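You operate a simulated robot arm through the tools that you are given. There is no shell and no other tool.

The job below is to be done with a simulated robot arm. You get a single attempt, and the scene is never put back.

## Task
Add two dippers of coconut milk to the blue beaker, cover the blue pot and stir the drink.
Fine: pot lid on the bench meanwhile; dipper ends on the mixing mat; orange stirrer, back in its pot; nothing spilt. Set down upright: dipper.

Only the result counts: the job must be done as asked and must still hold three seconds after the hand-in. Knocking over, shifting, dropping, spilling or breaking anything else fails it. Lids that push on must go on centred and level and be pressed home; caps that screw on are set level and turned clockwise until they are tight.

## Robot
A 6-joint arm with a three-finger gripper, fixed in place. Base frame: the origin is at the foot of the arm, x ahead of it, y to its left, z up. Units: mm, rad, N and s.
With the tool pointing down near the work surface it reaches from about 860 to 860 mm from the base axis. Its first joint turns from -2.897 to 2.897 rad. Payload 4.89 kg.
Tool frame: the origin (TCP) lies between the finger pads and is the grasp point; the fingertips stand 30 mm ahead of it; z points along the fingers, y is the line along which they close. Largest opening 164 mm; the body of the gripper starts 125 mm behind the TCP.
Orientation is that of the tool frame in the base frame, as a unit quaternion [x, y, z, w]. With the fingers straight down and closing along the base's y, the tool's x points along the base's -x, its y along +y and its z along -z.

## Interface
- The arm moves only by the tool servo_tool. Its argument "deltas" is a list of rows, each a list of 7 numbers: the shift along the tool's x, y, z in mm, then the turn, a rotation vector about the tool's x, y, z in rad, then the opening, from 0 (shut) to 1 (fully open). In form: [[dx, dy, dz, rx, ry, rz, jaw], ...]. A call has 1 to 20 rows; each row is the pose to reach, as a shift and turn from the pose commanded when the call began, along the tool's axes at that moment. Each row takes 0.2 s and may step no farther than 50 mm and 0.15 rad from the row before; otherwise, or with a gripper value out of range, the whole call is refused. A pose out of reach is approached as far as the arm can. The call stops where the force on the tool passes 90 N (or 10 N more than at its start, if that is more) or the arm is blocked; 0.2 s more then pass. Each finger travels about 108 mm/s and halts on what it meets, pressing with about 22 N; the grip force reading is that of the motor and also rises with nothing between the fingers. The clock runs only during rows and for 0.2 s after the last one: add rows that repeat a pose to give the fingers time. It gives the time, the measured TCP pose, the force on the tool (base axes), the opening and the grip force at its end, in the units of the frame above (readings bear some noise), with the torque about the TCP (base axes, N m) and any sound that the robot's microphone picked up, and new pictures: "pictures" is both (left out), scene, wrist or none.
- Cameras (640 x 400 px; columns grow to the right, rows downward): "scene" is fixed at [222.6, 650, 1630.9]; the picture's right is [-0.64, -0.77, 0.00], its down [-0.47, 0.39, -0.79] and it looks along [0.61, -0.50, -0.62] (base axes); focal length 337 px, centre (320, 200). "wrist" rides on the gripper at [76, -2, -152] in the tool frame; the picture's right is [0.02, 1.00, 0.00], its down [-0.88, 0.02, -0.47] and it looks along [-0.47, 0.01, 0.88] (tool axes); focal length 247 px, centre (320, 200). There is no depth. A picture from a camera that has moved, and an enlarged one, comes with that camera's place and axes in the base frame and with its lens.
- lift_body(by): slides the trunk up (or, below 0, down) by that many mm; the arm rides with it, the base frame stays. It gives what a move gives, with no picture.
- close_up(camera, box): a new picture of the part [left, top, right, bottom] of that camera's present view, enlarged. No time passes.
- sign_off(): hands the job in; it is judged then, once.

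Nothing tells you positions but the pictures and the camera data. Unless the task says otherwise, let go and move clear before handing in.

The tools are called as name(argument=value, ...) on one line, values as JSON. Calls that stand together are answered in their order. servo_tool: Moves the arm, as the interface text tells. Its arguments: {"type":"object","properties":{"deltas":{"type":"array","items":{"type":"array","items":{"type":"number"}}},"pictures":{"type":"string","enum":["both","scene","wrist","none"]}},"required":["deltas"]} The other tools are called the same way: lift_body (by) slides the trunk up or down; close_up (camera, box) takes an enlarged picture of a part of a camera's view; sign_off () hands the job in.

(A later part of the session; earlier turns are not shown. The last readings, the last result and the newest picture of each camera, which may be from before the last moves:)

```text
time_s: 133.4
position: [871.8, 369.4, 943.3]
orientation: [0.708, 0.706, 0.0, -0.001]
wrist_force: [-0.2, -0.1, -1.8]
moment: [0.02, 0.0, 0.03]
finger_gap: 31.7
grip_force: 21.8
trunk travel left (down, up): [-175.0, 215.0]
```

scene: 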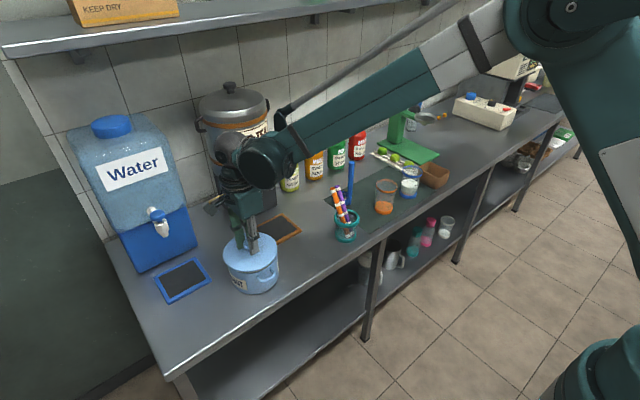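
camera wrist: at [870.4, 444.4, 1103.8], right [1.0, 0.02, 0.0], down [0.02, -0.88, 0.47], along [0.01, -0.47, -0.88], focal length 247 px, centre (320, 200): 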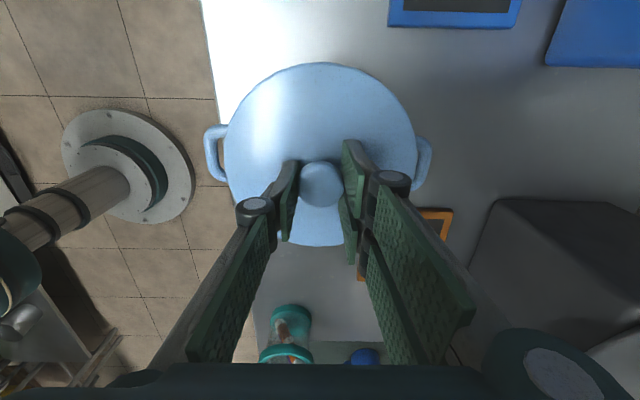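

servo_tool(deltas=[[0, 0, 1, 0, 0, 0, 0], [0, 0, 2, 0, 0, 0, 0]], pictures="none")

close_up(camera="scene", box=[215, 230, 285, 300])

```text
time_s: 134.0
position: [872.8, 369.6, 941.0]
orientation: [0.708, 0.706, 0.001, 0.0]
wrist_force: [1.5, 0.6, 2.6]
moment: [-0.03, -0.01, -0.01]
finger_gap: 31.9
grip_force: 21.7
trunk travel left (down, up): [-175.0, 215.0]
```

```text
5.71 times, centred on (250, 265) of scene
camera zoom: at [222.6, 650.0, 1630.9], right [-0.64, -0.77, 0.0], down [-0.47, 0.39, -0.79], along [0.61, -0.5, -0.62], focal length 1925 px, centre (720, -171)
```

zoom: 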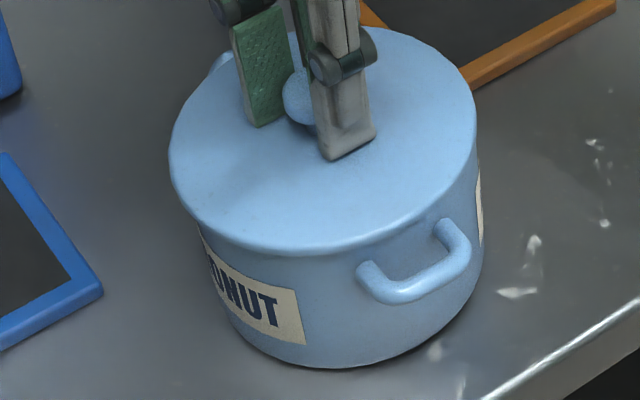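

The lid is touching its seat. I'll press it home in small increments.

servo_tool(deltas=[[0, 0, 0.8, 0, 0, 0, 0], [0, 0, 1.6, 0, 0, 0, 0]], pictures="none")

```text
time_s: 134.6
position: [871.0, 367.6, 941.2]
orientation: [0.709, 0.705, 0.001, 0.001]
wrist_force: [-8.6, -9.1, 19.2]
moment: [-0.08, 0.18, 0.04]
finger_gap: 31.8
grip_force: 21.8
trunk travel left (down, up): [-175.0, 215.0]
heard: snap
```

I heard the snap. I'll press slightly more to be sure it's home, then release.

servo_tool(deltas=[[0, 0, 0.8, 0, 0, 0, 0], [0, 0, 1.6, 0, 0, 0, 0]], pictures="none")

```text
time_s: 135.2
position: [870.3, 367.8, 941.0]
orientation: [0.709, 0.705, 0.001, 0.001]
wrist_force: [0.9, -11.9, 47.2]
moment: [-0.21, -0.04, -0.01]
finger_gap: 31.7
grip_force: 21.7
trunk travel left (down, up): [-175.0, 215.0]
```

servo_tool(deltas=[[0, 0, -1.5, 0, 0, 0, 0], [0, 0, -2.5, 0, 0, 0, 0.1], [0, 0, -2.5, 0, 0, 0, 0.25], [0, 0, -2.5, 0, 0, 0, 0.4], [0, 0, -2.5, 0, 0, 0, 0.4], [0, 0, -20, 0, 0, 0, 0.4], [0, 0, -60, 0, 0, 0, 0.4], [0, 0, -105, 0, 0, 0, 0.4]])

close_up(camera="scene", box=[215, 220, 285, 300])

close_up(camera="wrist", box=[230, 40, 410, 200])

```text
time_s: 137.0
position: [873.1, 371.1, 1043.5]
orientation: [0.708, 0.706, 0.0, 0.0]
wrist_force: [0.9, 0.3, -1.5]
moment: [-0.08, 0.11, -0.02]
finger_gap: 65.5
grip_force: 0.1
trunk travel left (down, up): [-175.0, 215.0]
camera wrist: at [869.6, 446.4, 1197.0], right [1.0, 0.02, 0.0], down [0.02, -0.88, 0.47], along [0.01, -0.47, -0.88], focal length 247 px, centre (320, 200)
```

scene: 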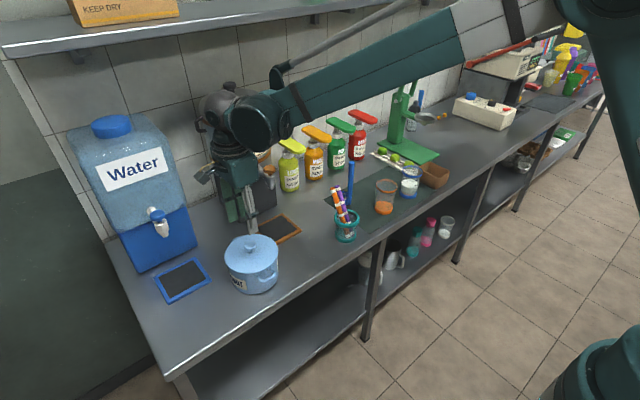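
wrist: 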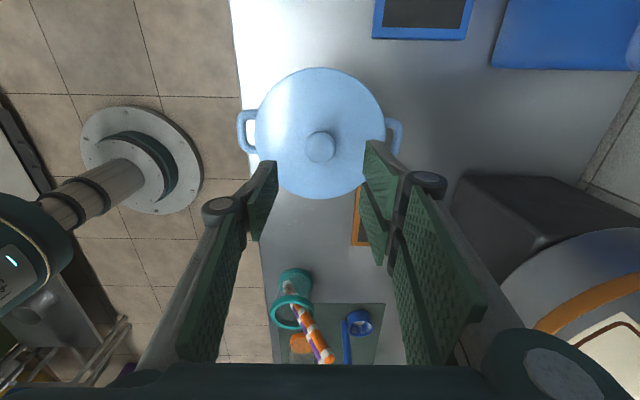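

```text
5.00 times, centred on (250, 260) of scene
camera zoom: at [222.6, 650.0, 1630.9], right [-0.64, -0.77, 0.0], down [-0.47, 0.39, -0.79], along [0.61, -0.5, -0.62], focal length 1685 px, centre (670, -100)
```

zoom: 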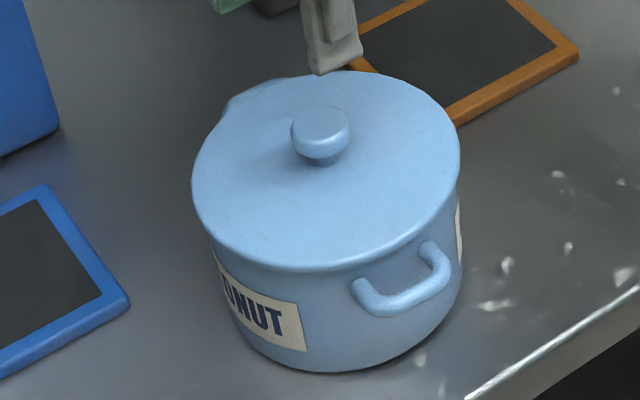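

```text
2.50 times, centred on (320, 120) of wrist
camera zoom: at [869.6, 446.4, 1197.0], right [1.0, 0.02, 0.0], down [0.02, -0.88, 0.47], along [0.01, -0.47, -0.88], focal length 617 px, centre (320, 400)
```

zoom: 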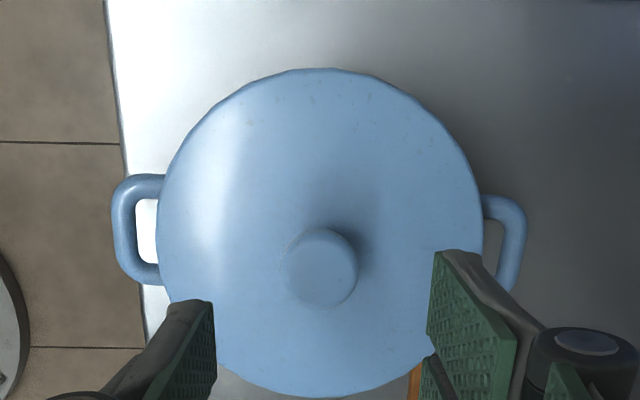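

The pot is covered exactly as at the start. Next is the orange stirrer: I'll move above the stirrer pot for measuring.

servo_tool(deltas=[[0, 0, -45, 0, 0, 0, 0.4], [-30, 0, -80, 0, 0, 0, 0.4], [-75, 0, -85, 0, 0, 0, 0.4], [-120, 0, -85, 0, 0, 0, 0.4], [-165, 0, -85, 0, 0, 0, 0.4], [-210, 0, -85, 0, 0, 0, 0.4], [-255, 0, -85, 0, 0, 0, 0.4], [-300, 0, -85, 0, 0, 0, 0.4], [-336, 0, -85, 0, 0, 0, 0.4], [-336, 0, -85, 0, 0, 0, 0.4]])

close_up(camera="wrist", box=[260, 60, 380, 180])

close_up(camera="scene", box=[320, 180, 370, 245])

```text
time_s: 139.2
position: [872.0, 34.2, 1129.1]
orientation: [0.709, 0.706, 0.0, 0.001]
wrist_force: [0.1, -0.5, -0.3]
moment: [0.03, 0.01, 0.02]
finger_gap: 65.4
grip_force: 0.0
trunk travel left (down, up): [-175.0, 215.0]
camera wrist: at [869.2, 108.9, 1282.0], right [1.0, 0.02, 0.0], down [0.02, -0.88, 0.47], along [0.01, -0.47, -0.88], focal length 247 px, centre (320, 200)
```

scene: 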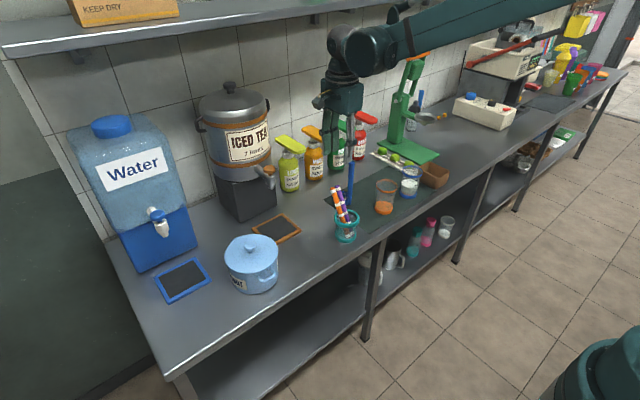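
wrist: 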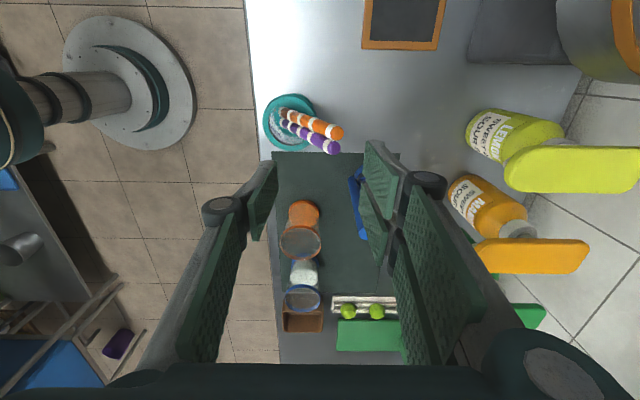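

```text
3.33 times, centred on (320, 120) of wrist
camera zoom: at [869.2, 108.9, 1282.0], right [1.0, 0.02, 0.0], down [0.02, -0.88, 0.47], along [0.01, -0.47, -0.88], focal length 823 px, centre (320, 467)
```

zoom: 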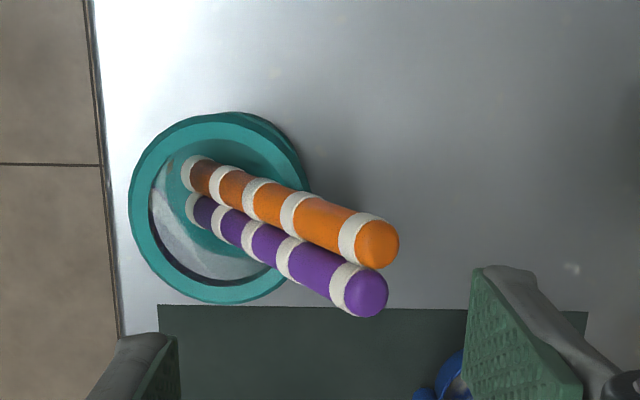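

```text
6.15 times, centred on (345, 212) of scene
camera zoom: at [222.6, 650.0, 1630.9], right [-0.64, -0.77, 0.0], down [-0.47, 0.39, -0.79], along [0.61, -0.5, -0.62], focal length 2073 px, centre (166, 123)
```

zoom: 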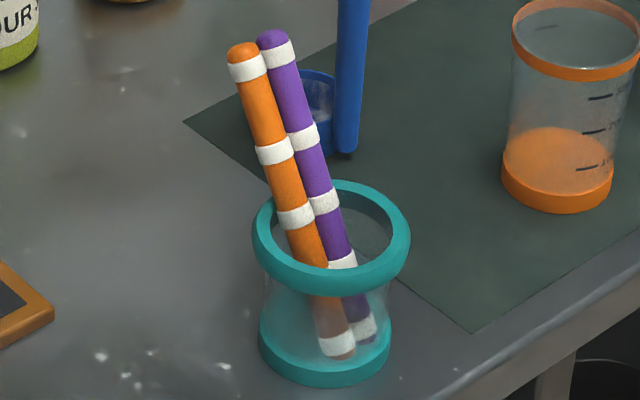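

I've measured the orange stirrer: its axis runs from about (800,36,808) to (892,37,969), a lean of about 29.5°. I'll tilt the tool along it and hover on its axis, shifted slightly away from the purple one.

servo_tool(deltas=[[1, 14, 0, 0.13, 0, 0, 0.3], [2, 28, 10, 0.26, 0, 0, 0.3], [3, 42, 25, 0.39, 0, 0, 0.3], [3.8, 54.5, 45, 0.515, 0, 0, 0.3], [3.8, 54.5, 75, 0.515, 0, 0, 0.3], [3.8, 54.5, 92, 0.515, 0, 0, 0.3], [3.8, 54.5, 92, 0.515, 0, 0, 0.3]])

close_up(camera="wrist", box=[240, 60, 400, 220])

close_up(camera="scene", box=[310, 130, 390, 250])

```text
time_s: 140.8
position: [925.9, 38.1, 1036.3]
orientation: [0.692, 0.688, -0.153, -0.155]
wrist_force: [0.1, -0.2, -0.9]
moment: [-0.01, 0.06, -0.07]
finger_gap: 48.8
grip_force: 0.1
out of reach, approached as far as the arm can: row 4, 5, 6, 7
trunk travel left (down, up): [-175.0, 215.0]
camera wrist: at [988.7, 112.4, 1175.1], right [0.9, 0.02, -0.43], down [0.21, -0.88, 0.42], along [-0.37, -0.47, -0.8], focal length 247 px, centre (320, 200)
```

scene: 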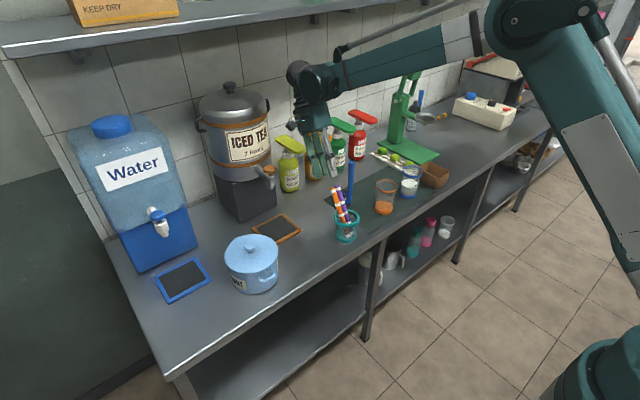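
wrist: 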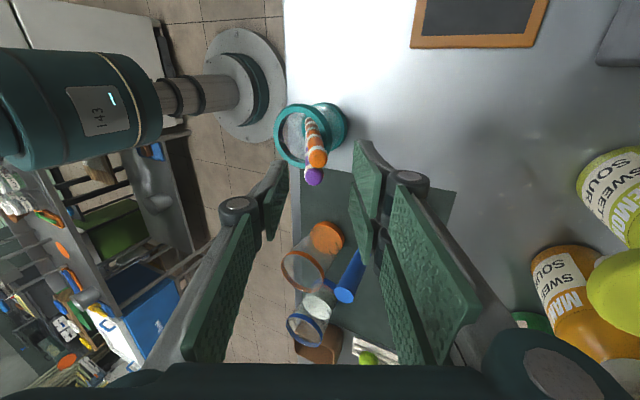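

```text
2.50 times, centred on (320, 140) of wrist
camera zoom: at [988.7, 112.4, 1175.1], right [0.9, 0.02, -0.43], down [0.21, -0.88, 0.42], along [-0.37, -0.47, -0.8], focal length 617 px, centre (320, 350)
```

zoom: 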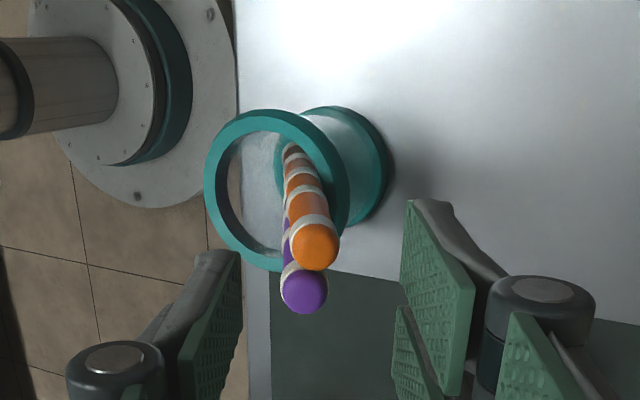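

```text
3.33 times, centred on (350, 190) of scene
camera zoom: at [222.6, 650.0, 1630.9], right [-0.64, -0.77, 0.0], down [-0.47, 0.39, -0.79], along [0.61, -0.5, -0.62], focal length 1123 px, centre (220, 233)
```

zoom: 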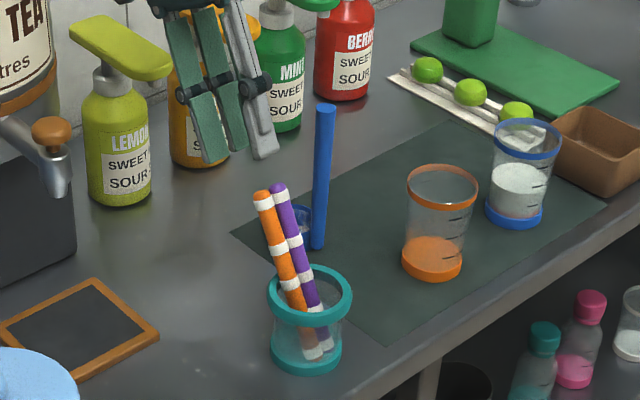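

The tilt stops at about 25° because of the wrist limit. Raising the trunk should allow the full angle.

lift_body(by=150)

```text
time_s: 142.5
position: [923.2, 37.3, 1162.3]
orientation: [0.691, 0.688, -0.155, -0.157]
wrist_force: [-0.6, 0.1, 0.6]
moment: [-0.01, 0.01, -0.03]
finger_gap: 49.1
grip_force: 0.0
trunk travel left (down, up): [-325.0, 65.0]
```

servo_tool(deltas=[[0.2, 15, 30, 0.03, 0, 0, 0.3], [0.4, 30, 59, 0.06, 0, 0, 0.3], [0.7, 45, 88, 0.078, 0, 0, 0.3], [0.7, 60, 118, 0.078, 0, 0, 0.3], [0.7, 60, 118, 0.078, 0, 0, 0.3]])

close_up(camera="wrist", box=[240, 60, 400, 220])

close_up(camera="scene", box=[310, 130, 390, 250])

```text
time_s: 143.7
position: [929.4, 38.7, 1054.0]
orientation: [0.692, 0.688, -0.152, -0.157]
wrist_force: [0.0, 0.3, -0.7]
moment: [0.01, 0.13, 0.0]
finger_gap: 49.2
grip_force: 0.0
out of reach, approached as far as the arm can: row 2, 3, 4, 5
trunk travel left (down, up): [-325.0, 65.0]
camera wrist: at [992.5, 114.1, 1193.1], right [0.9, 0.02, -0.43], down [0.21, -0.88, 0.42], along [-0.37, -0.47, -0.8], focal length 247 px, centre (320, 200)
```

scene: 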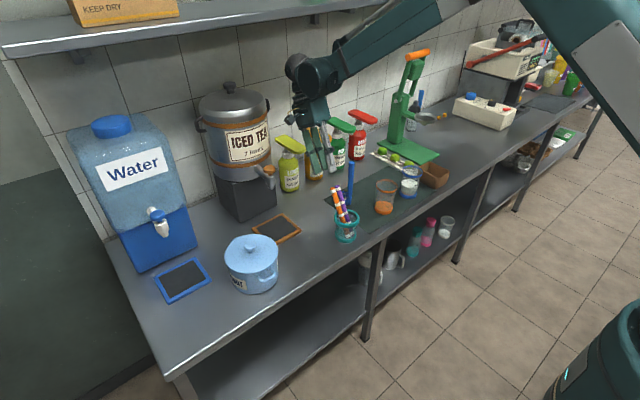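
wrist: 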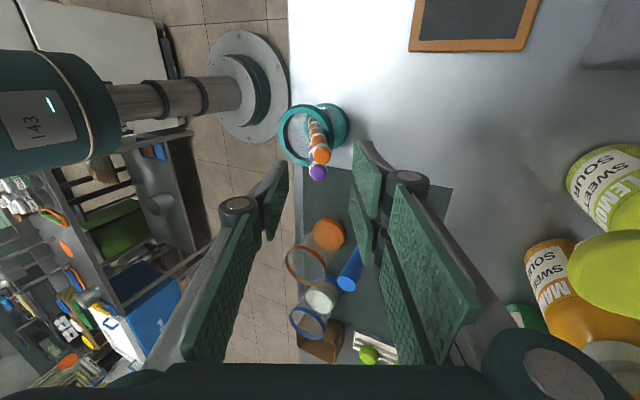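

```text
2.50 times, centred on (320, 140) of wrist
camera zoom: at [992.5, 114.1, 1193.1], right [0.9, 0.02, -0.43], down [0.21, -0.88, 0.42], along [-0.37, -0.47, -0.8], focal length 617 px, centre (320, 350)
```

zoom: 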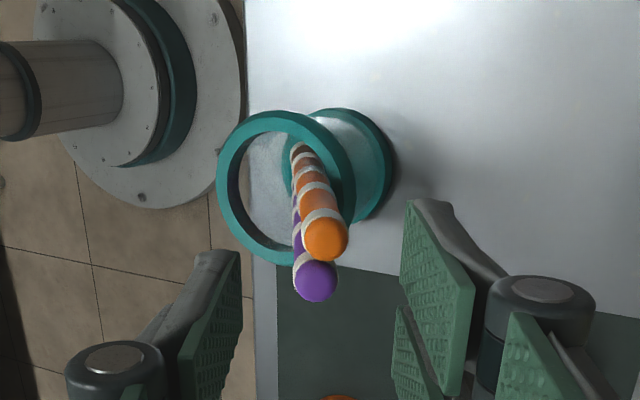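

```text
3.33 times, centred on (350, 190) of scene
camera zoom: at [222.6, 650.0, 1630.9], right [-0.64, -0.77, 0.0], down [-0.47, 0.39, -0.79], along [0.61, -0.5, -0.62], focal length 1123 px, centre (220, 233)
```

zoom: 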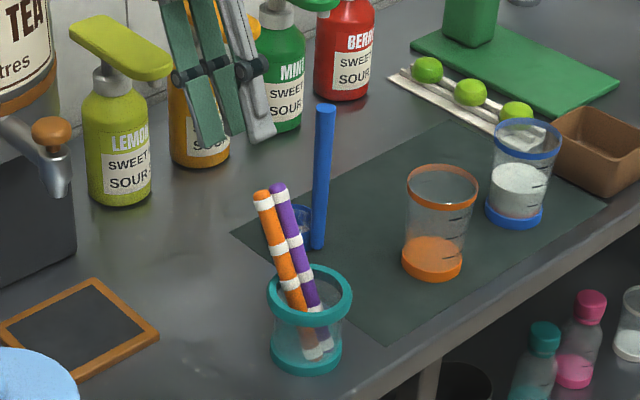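

The trunk height isn't the limiting factor, so I'll rise first and put the trunk back. 25° is close enough to work with, and it may improve nearer the base.

servo_tool(deltas=[[0, -20, -42, 0, 0, 0, 0.3], [0, -40, -84, 0, 0, 0, 0.3], [0, -60, -126, 0, 0, 0, 0.3], [0, -69, -145, 0, 0, 0, 0.3], [0, -69, -145, 0, 0, 0, 0.3]], pictures="none")

```text
time_s: 145.1
position: [909.5, 36.9, 1182.1]
orientation: [0.692, 0.689, -0.151, -0.156]
wrist_force: [-3.5, -0.2, 2.6]
moment: [0.02, -0.83, -0.03]
finger_gap: 49.3
grip_force: 0.1
trunk travel left (down, up): [-325.0, 65.0]
stopped in row 5: the arm was blocked; the commanded pose is now the measured one
```

The arm touched something, probably the wall shelf. I'll look before moving.

servo_tool(deltas=[[0, -15, 20, 0, 0, 0, 0.3], [0, -30, 30, 0, 0, 0, 0.3]])

close_up(camera="scene", box=[260, 0, 420, 120])

```text
time_s: 145.7
position: [875.8, 37.7, 1159.6]
orientation: [0.692, 0.688, -0.152, -0.157]
wrist_force: [0.6, -0.3, -1.6]
moment: [-0.02, 0.26, 0.01]
finger_gap: 49.2
grip_force: 0.1
trunk travel left (down, up): [-325.0, 65.0]
camera wrist: at [938.5, 112.9, 1298.2], right [0.9, 0.02, -0.43], down [0.21, -0.88, 0.42], along [-0.37, -0.47, -0.8], focal length 247 px, centre (320, 200)
```

scene: 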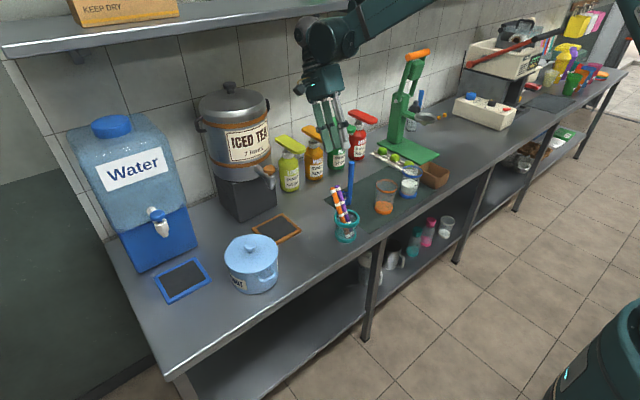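
wrist: 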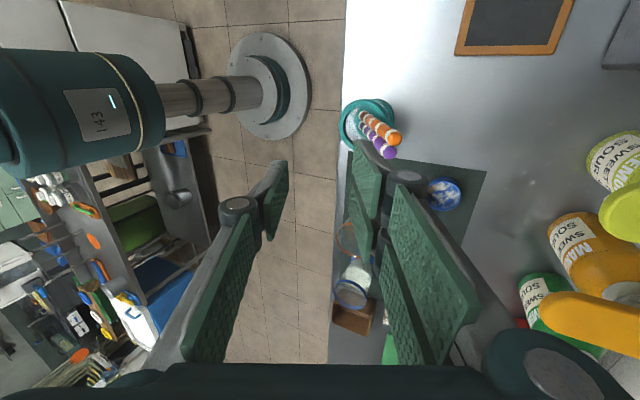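

```text
3.33 times, centred on (340, 60) of scene
camera zoom: at [222.6, 650.0, 1630.9], right [-0.64, -0.77, 0.0], down [-0.47, 0.39, -0.79], along [0.61, -0.5, -0.62], focal length 1123 px, centre (253, 667)
```

zoom: 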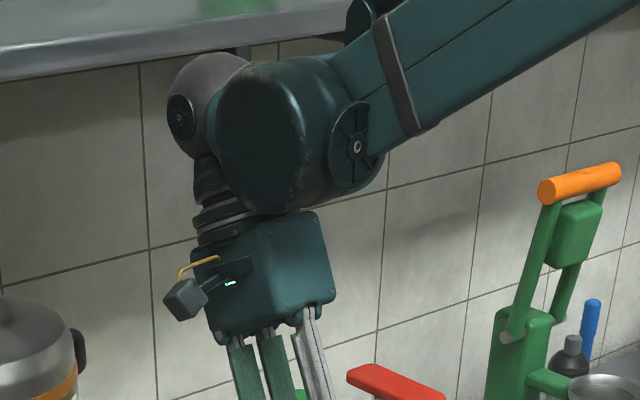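

It's clear of the shelf now. I'll lower the trunk in a safe amount.

lift_body(by=-90)

```text
time_s: 147.0
position: [875.1, 37.3, 1069.2]
orientation: [0.692, 0.688, -0.151, -0.156]
wrist_force: [0.2, 0.0, 0.3]
moment: [0.0, -0.07, -0.01]
finger_gap: 49.5
grip_force: 0.1
trunk travel left (down, up): [-235.0, 155.0]
```

servo_tool(deltas=[[0, 0, 0, 0.04, 0, 0, 0.3], [0, 0, 0, 0.08, 0, 0, 0.3], [0, 0, 0, 0.08, 0, 0, 0.3]], pictures="none")

```text
time_s: 147.8
position: [875.9, 38.6, 1069.2]
orientation: [0.693, 0.687, -0.151, -0.157]
wrist_force: [0.4, 0.5, 0.3]
moment: [0.03, 0.02, -0.02]
finger_gap: 49.3
grip_force: 0.0
out of reach, approached as far as the arm can: row 2, 3
trunk travel left (down, up): [-235.0, 155.0]
```

The tilt limit of about 25° holds everywhere. The roughly 4° misalignment to the stick is acceptable, since the pads will true it up, so I'll move to the approach point above its tip.

servo_tool(deltas=[[0, 20, 8, 0, 0, 0, 0.3], [0, 40, 17, 0, 0, 0, 0.3], [0, 60, 25.6, 0, 0, 0, 0.3], [0, 60, 25.6, 0, 0, 0, 0.3]])

close_up(camera="wrist", box=[240, 80, 400, 240])

close_up(camera="scene", box=[310, 140, 380, 250])

```text
time_s: 148.8
position: [919.3, 38.3, 1019.8]
orientation: [0.692, 0.689, -0.151, -0.156]
wrist_force: [1.5, -0.3, -0.3]
moment: [0.02, 0.14, -0.01]
finger_gap: 49.1
grip_force: 0.0
trunk travel left (down, up): [-235.0, 155.0]
camera wrist: at [982.7, 112.0, 1158.7], right [0.9, 0.02, -0.43], down [0.21, -0.88, 0.42], along [-0.37, -0.47, -0.8], focal length 247 px, centre (320, 200)
```

scene: 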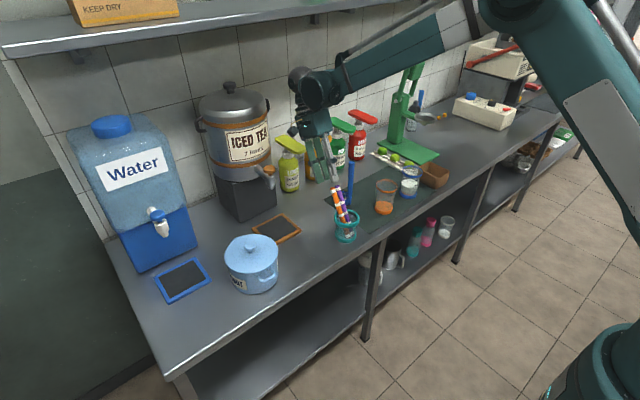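
wrist: 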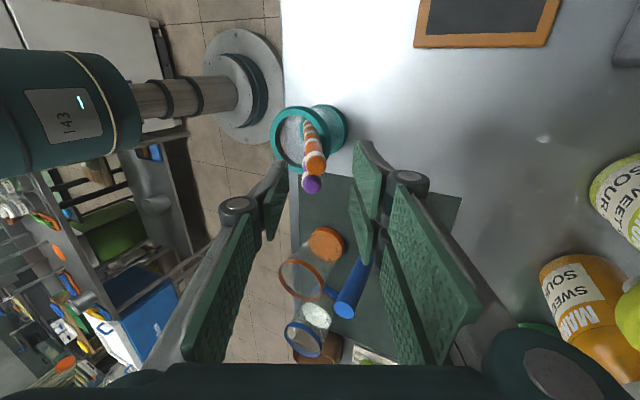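

```text
2.50 times, centred on (320, 160) of wrist
camera zoom: at [982.7, 112.0, 1158.7], right [0.9, 0.02, -0.43], down [0.21, -0.88, 0.42], along [-0.37, -0.47, -0.8], focal length 617 px, centre (320, 300)
```

zoom: 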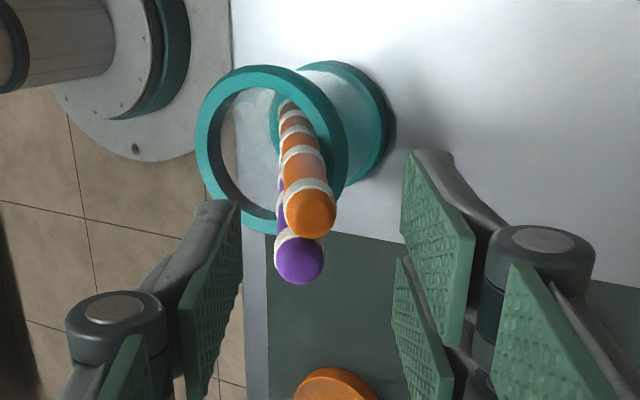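

```text
3.64 times, centred on (345, 195) of scene
camera zoom: at [222.6, 650.0, 1630.9], right [-0.64, -0.77, 0.0], down [-0.47, 0.39, -0.79], along [0.61, -0.5, -0.62], focal length 1225 px, centre (229, 218)
```

zoom: 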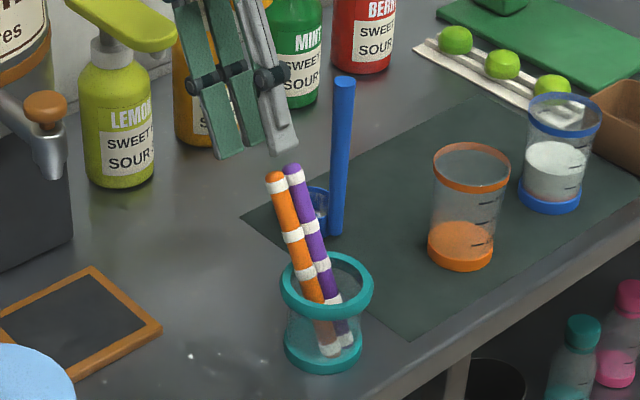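

The stick's tip position agrees with my estimate to within a millimetre. I'll shift a bit further from the purple stick and advance along the axis.

servo_tool(deltas=[[4.2, -2, 10, 0, 0, 0, 0.3], [4.2, -3, 25, 0, 0, 0, 0.3], [4.2, -4, 40, 0, 0, 0, 0.3], [4.2, -4.6, 55, 0, 0, 0, 0.3], [4.2, -4.6, 55, 0, 0, 0, 0.3]])

close_up(camera="wrist", box=[240, 80, 400, 240])

close_up(camera="scene", box=[315, 160, 375, 240])

```text
time_s: 150.0
position: [890.9, 41.6, 973.2]
orientation: [0.692, 0.689, -0.152, -0.157]
wrist_force: [0.3, -0.5, 1.1]
moment: [0.0, 0.03, 0.02]
finger_gap: 49.1
grip_force: 0.0
trunk travel left (down, up): [-235.0, 155.0]
camera wrist: at [953.9, 117.5, 1111.9], right [0.9, 0.02, -0.43], down [0.21, -0.88, 0.42], along [-0.37, -0.47, -0.8], focal length 247 px, centre (320, 200)
```

scene: 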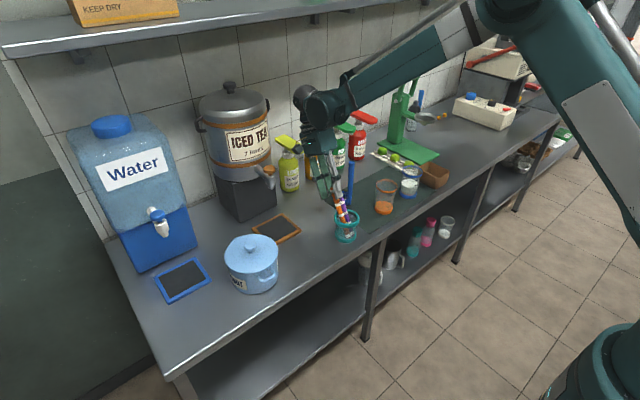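
wrist: 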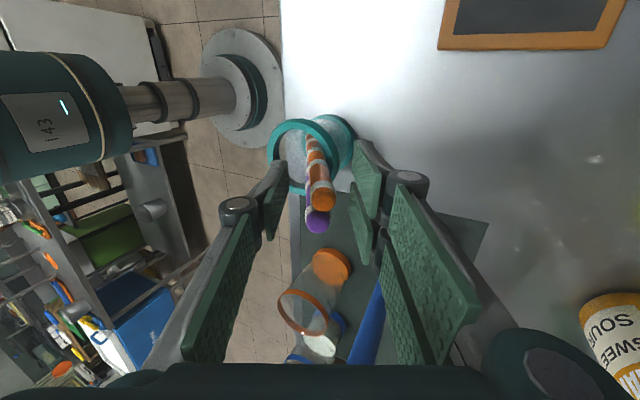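

```text
2.50 times, centred on (320, 160) of wrist
camera zoom: at [953.9, 117.5, 1111.9], right [0.9, 0.02, -0.43], down [0.21, -0.88, 0.42], along [-0.37, -0.47, -0.8], focal length 617 px, centre (320, 300)
```

zoom: 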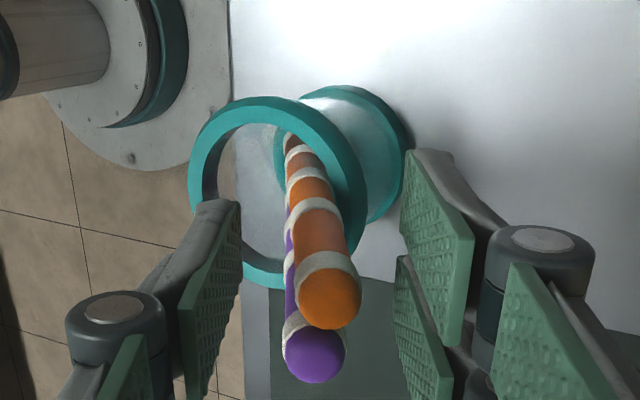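

```text
5.00 times, centred on (345, 200) of scene
camera zoom: at [222.6, 650.0, 1630.9], right [-0.64, -0.77, 0.0], down [-0.47, 0.39, -0.79], along [0.61, -0.5, -0.62], focal length 1685 px, centre (195, 200)
```

zoom: 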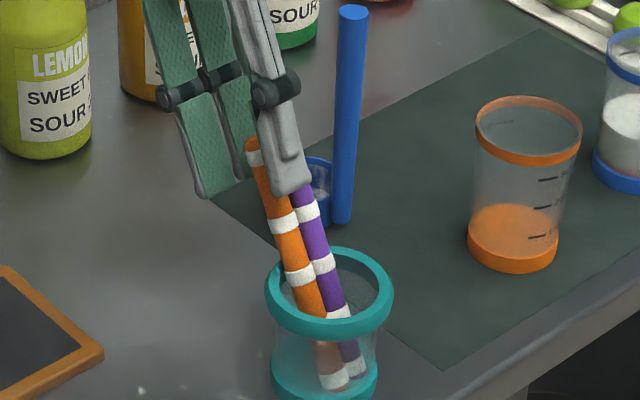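

servo_tool(deltas=[[0, 0, 10, 0, 0, 0, 0.3], [0, 0, 20, 0, 0, 0, 0.3], [0, 0, 27, 0, 0, 0, 0.3], [0, 0, 27, 0, 0, 0, 0.3]])

close_up(camera="wrist", box=[240, 80, 400, 280])

close_up(camera="scene", box=[315, 160, 375, 240])

```text
time_s: 151.0
position: [879.4, 44.6, 950.2]
orientation: [0.692, 0.689, -0.151, -0.156]
wrist_force: [0.0, 0.2, -0.7]
moment: [0.01, -0.01, 0.0]
finger_gap: 49.1
grip_force: 0.2
trunk travel left (down, up): [-235.0, 155.0]
camera wrist: at [942.4, 118.5, 1087.7], right [0.9, 0.02, -0.43], down [0.21, -0.88, 0.42], along [-0.37, -0.47, -0.8], focal length 247 px, centre (320, 200)
```

scene: 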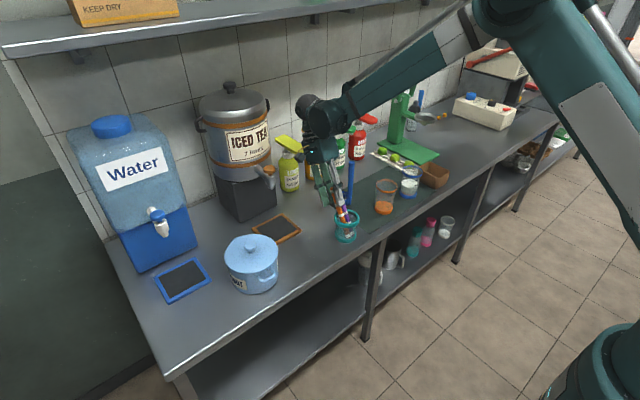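
wrist: 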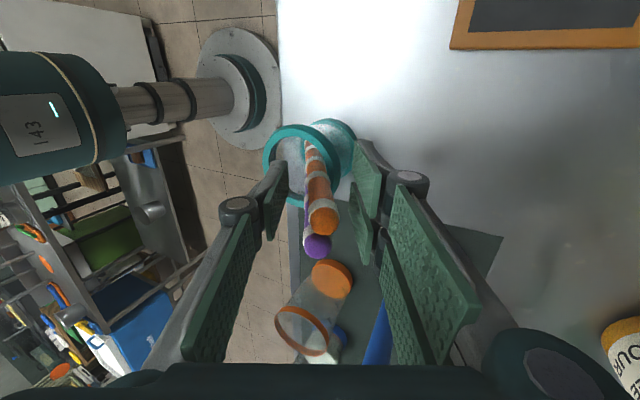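

```text
2.00 times, centred on (320, 180) of wrist
camera zoom: at [942.4, 118.5, 1087.7], right [0.9, 0.02, -0.43], down [0.21, -0.88, 0.42], along [-0.37, -0.47, -0.8], focal length 494 px, centre (320, 240)
```

zoom: 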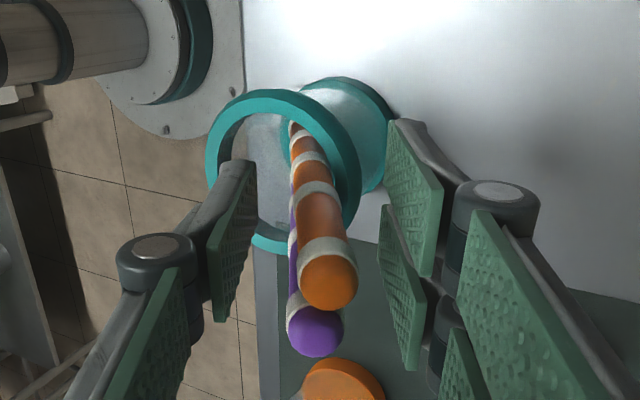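

```text
5.00 times, centred on (345, 200) of scene
camera zoom: at [222.6, 650.0, 1630.9], right [-0.64, -0.77, 0.0], down [-0.47, 0.39, -0.79], along [0.61, -0.5, -0.62], focal length 1685 px, centre (195, 200)
```

zoom: 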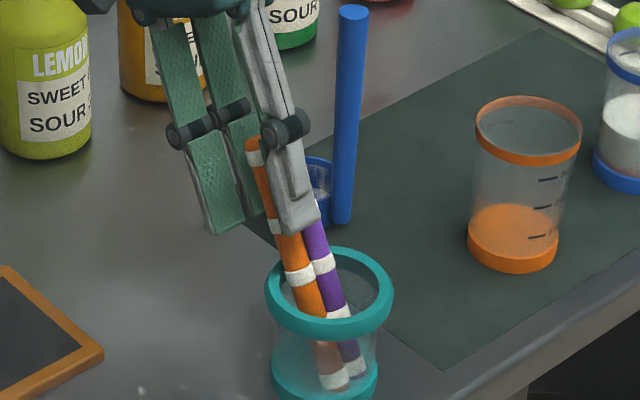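

The orange stick is inside the pad footprint and purple is outside. I'll close slowly.

servo_tool(deltas=[[0, 0, 0, 0, 0, 0, 0.24], [0, 0, 0, 0, 0, 0, 0.19], [0, 0, 0, 0, 0, 0, 0.16], [0, 0, 0, 0, 0, 0, 0.13], [0, 0, 0, 0, 0, 0, 0.1], [0, 0, 0, 0, 0, 0, 0.07], [0, 0, 0, 0, 0, 0, 0.0], [0, 0, 0, 0, 0, 0, 0.0]])

close_up(camera="wrist", box=[240, 80, 400, 280])

close_up(camera="scene", box=[315, 160, 375, 240])

```text
time_s: 152.8
position: [878.7, 43.6, 949.0]
orientation: [0.692, 0.688, -0.152, -0.157]
wrist_force: [-5.2, -1.1, 18.9]
moment: [-0.13, 1.32, 0.0]
finger_gap: 17.8
grip_force: 22.1
trunk travel left (down, up): [-235.0, 155.0]
camera wrist: at [941.5, 118.4, 1088.9], right [0.9, 0.02, -0.43], down [0.21, -0.88, 0.42], along [-0.37, -0.47, -0.8], focal length 247 px, centre (320, 200)
```

scene: 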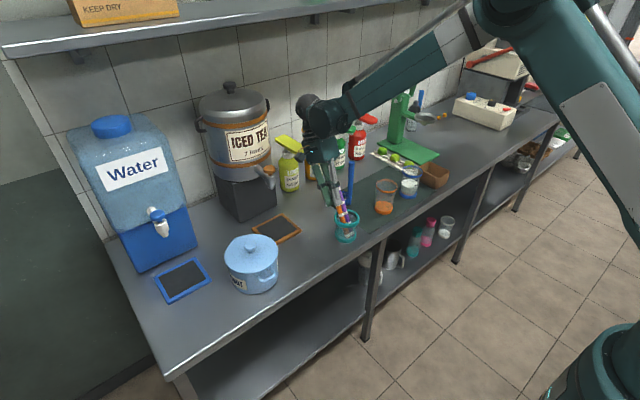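
wrist: 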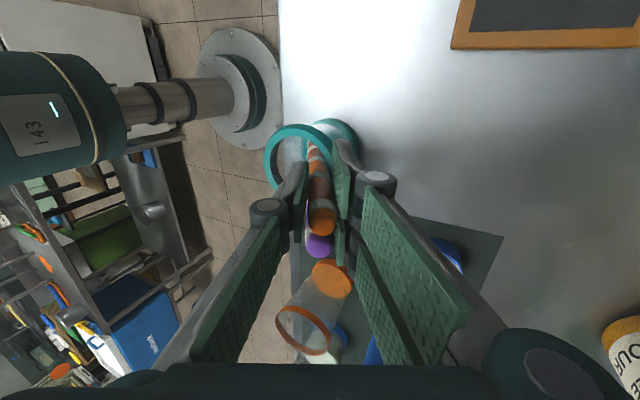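

```text
2.00 times, centred on (320, 180) of wrist
camera zoom: at [941.5, 118.4, 1088.9], right [0.9, 0.02, -0.43], down [0.21, -0.88, 0.42], along [-0.37, -0.47, -0.8], focal length 494 px, centre (320, 240)
```

zoom: 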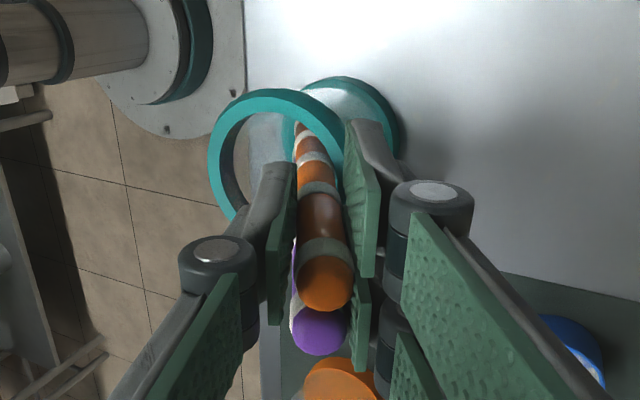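

```text
5.00 times, centred on (345, 200) of scene
camera zoom: at [222.6, 650.0, 1630.9], right [-0.64, -0.77, 0.0], down [-0.47, 0.39, -0.79], along [0.61, -0.5, -0.62], focal length 1685 px, centre (195, 200)
```

zoom: 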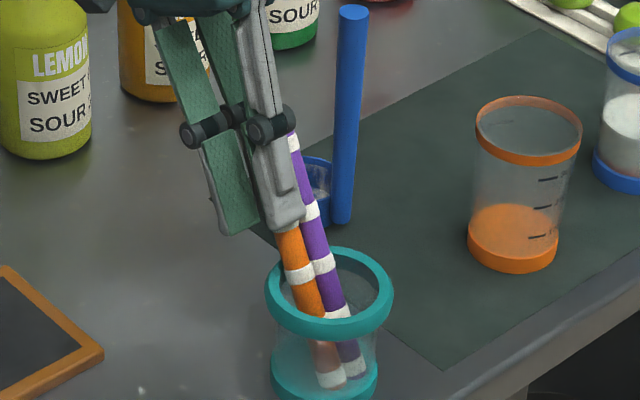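

It's gripped at 17.8 mm, with a slight bind from the angle. I'll draw it out gently along its own axis.

servo_tool(deltas=[[0, 0.2, -3, 0, 0, 0, 0], [0, 0.5, -7, 0, 0, 0, 0], [0, 0.9, -13, 0, 0, 0, 0], [0, 1.4, -20, 0, 0, 0, 0], [0, 1.4, -20, 0, 0, 0, 0]])

close_up(camera="wrist", box=[240, 80, 400, 280])

close_up(camera="scene", box=[315, 160, 375, 240])

```text
time_s: 154.0
position: [889.3, 42.7, 966.2]
orientation: [0.692, 0.688, -0.152, -0.156]
wrist_force: [-12.6, -3.2, 4.1]
moment: [-0.28, 1.12, 0.06]
finger_gap: 18.3
grip_force: 22.0
trunk travel left (down, up): [-235.0, 155.0]
camera wrist: at [951.4, 117.9, 1105.7], right [0.9, 0.02, -0.43], down [0.21, -0.88, 0.42], along [-0.37, -0.47, -0.8], focal length 247 px, centre (320, 200)
```

scene: 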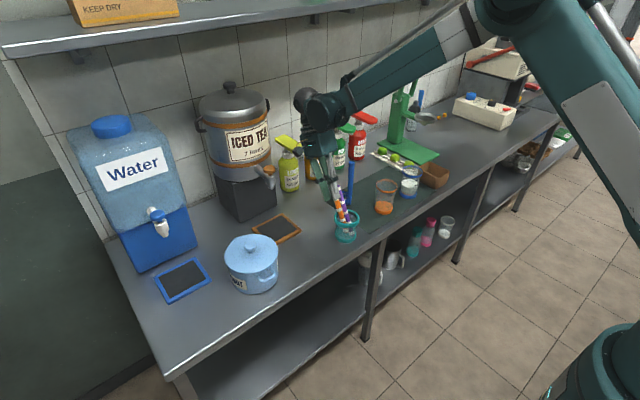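
wrist: 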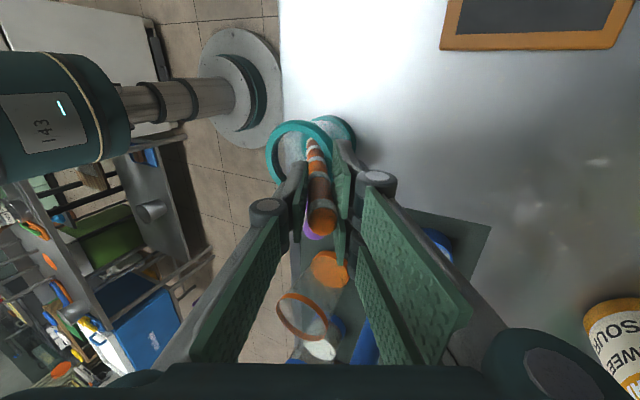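

```text
2.00 times, centred on (320, 180) of wrist
camera zoom: at [951.4, 117.9, 1105.7], right [0.9, 0.02, -0.43], down [0.21, -0.88, 0.42], along [-0.37, -0.47, -0.8], focal length 494 px, centre (320, 240)
```

zoom: 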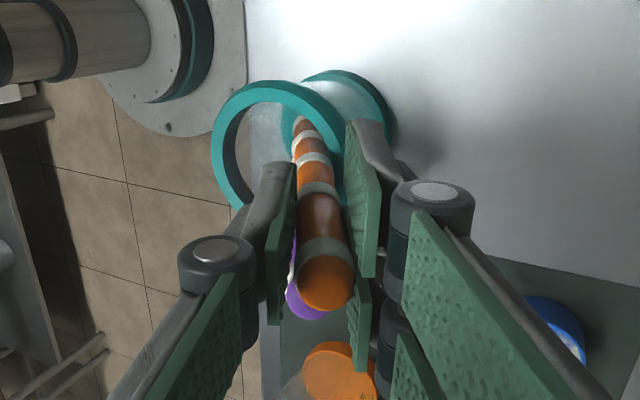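

```text
5.00 times, centred on (345, 200) of scene
camera zoom: at [222.6, 650.0, 1630.9], right [-0.64, -0.77, 0.0], down [-0.47, 0.39, -0.79], along [0.61, -0.5, -0.62], focal length 1685 px, centre (195, 200)
```

zoom: 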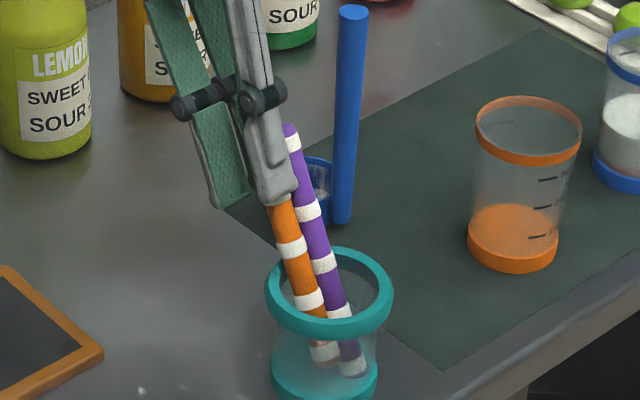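

Only orange is moving, but it's pressing on the rim a little. I'll relieve that sideways and lift more steeply, checking the force.

servo_tool(deltas=[[0, -3.5, -3.8, 0, 0, 0, 0], [0, -7, -7.7, 0, 0, 0, 0], [0, -8.6, -18.1, 0, 0, 0, 0], [0, -8.6, -18.1, 0, 0, 0, 0]])

close_up(camera="wrist", box=[240, 80, 400, 280])

close_up(camera="scene", box=[315, 160, 375, 240])

```text
time_s: 155.0
position: [889.9, 41.8, 987.1]
orientation: [0.692, 0.688, -0.152, -0.156]
wrist_force: [-0.1, -0.6, -0.7]
moment: [-0.02, -0.04, -0.02]
finger_gap: 16.9
grip_force: 22.0
trunk travel left (down, up): [-235.0, 155.0]
camera wrist: at [952.4, 117.4, 1126.3], right [0.9, 0.02, -0.43], down [0.21, -0.88, 0.42], along [-0.37, -0.47, -0.8], focal length 247 px, centre (320, 200)
```

scene: 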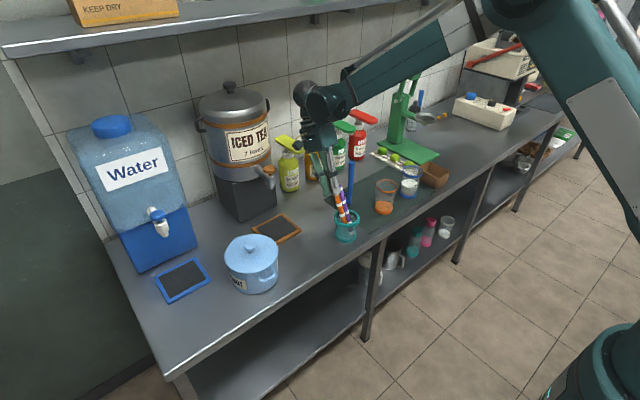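
wrist: 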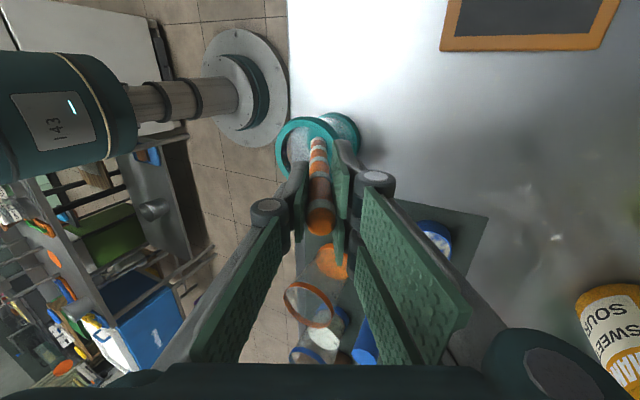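

```text
2.00 times, centred on (320, 180) of wrist
camera zoom: at [952.4, 117.4, 1126.3], right [0.9, 0.02, -0.43], down [0.21, -0.88, 0.42], along [-0.37, -0.47, -0.8], focal length 494 px, centre (320, 240)
```

zoom: 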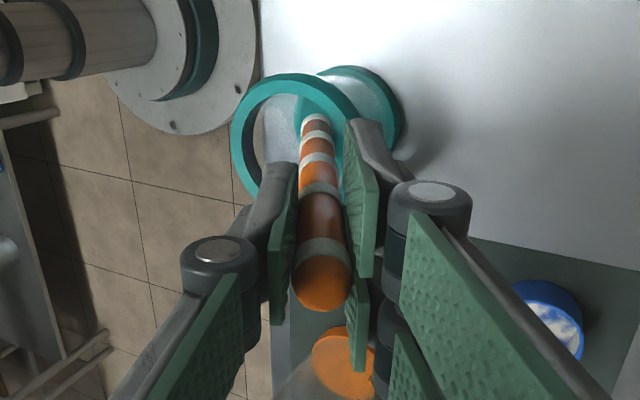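

```text
5.00 times, centred on (345, 200) of scene
camera zoom: at [222.6, 650.0, 1630.9], right [-0.64, -0.77, 0.0], down [-0.47, 0.39, -0.79], along [0.61, -0.5, -0.62], focal length 1685 px, centre (195, 200)
```

zoom: 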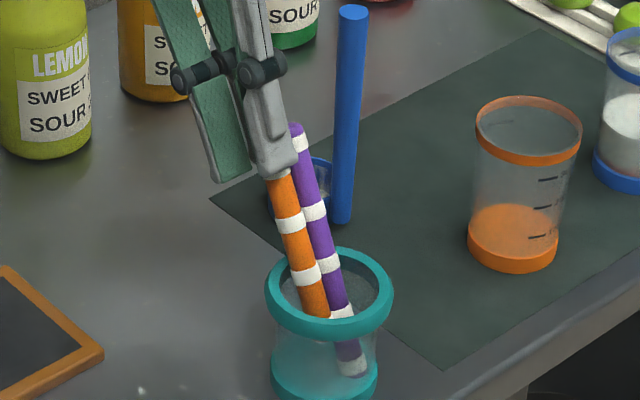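

It's free now and aligned with the tool. I'll pull it straight out along the tool axis.

servo_tool(deltas=[[0, 0, -15, 0, 0, 0, 0], [0, 0, -30, 0, 0, 0, 0], [0, 0, -45, 0, 0, 0, 0], [0, -10, -65, 0, 0, 0, 0], [0, -20, -85, 0, 0, 0, 0], [0, -20, -85, 0, 0, 0, 0]])

close_up(camera="wrist", box=[240, 80, 400, 280])

close_up(camera="scene", box=[315, 140, 385, 240])

```text
time_s: 156.4
position: [906.3, 41.9, 1072.1]
orientation: [0.692, 0.688, -0.151, -0.157]
wrist_force: [-0.3, 0.2, -0.3]
moment: [-0.03, -0.12, -0.01]
finger_gap: 16.9
grip_force: 22.1
trunk travel left (down, up): [-235.0, 155.0]
camera wrist: at [968.6, 117.0, 1211.5], right [0.9, 0.02, -0.43], down [0.21, -0.88, 0.42], along [-0.37, -0.47, -0.8], focal length 247 px, centre (320, 200)
```

scene: 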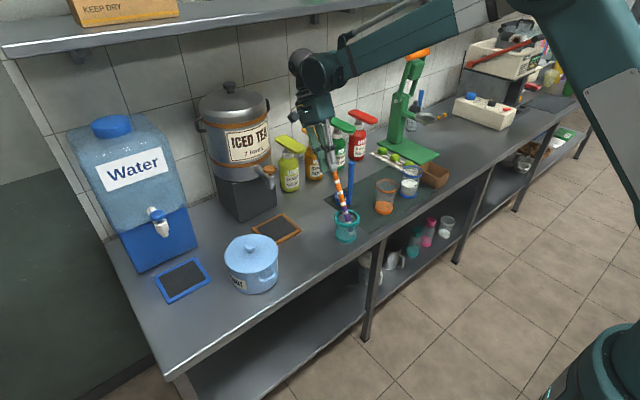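
wrist: 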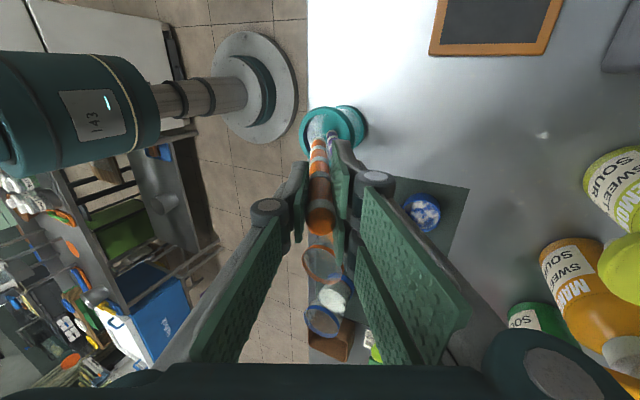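

```text
2.00 times, centred on (320, 180) of wrist
camera zoom: at [968.6, 117.0, 1211.5], right [0.9, 0.02, -0.43], down [0.21, -0.88, 0.42], along [-0.37, -0.47, -0.8], focal length 494 px, centre (320, 240)
```

zoom: 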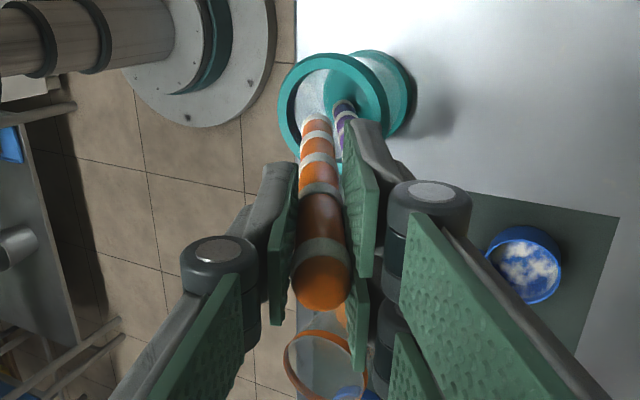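

```text
4.00 times, centred on (350, 190) of scene
camera zoom: at [222.6, 650.0, 1630.9], right [-0.64, -0.77, 0.0], down [-0.47, 0.39, -0.79], along [0.61, -0.5, -0.62], focal length 1348 px, centre (200, 240)
```

zoom: 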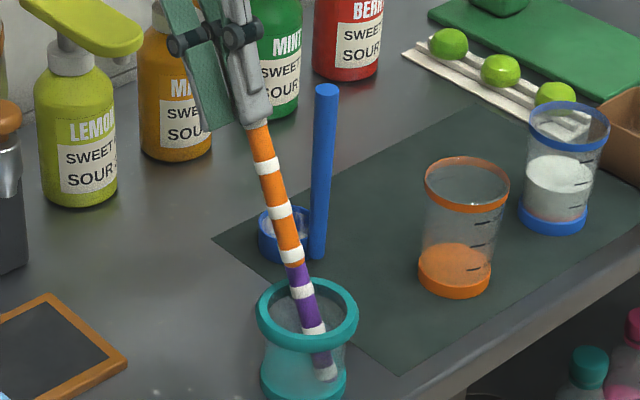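

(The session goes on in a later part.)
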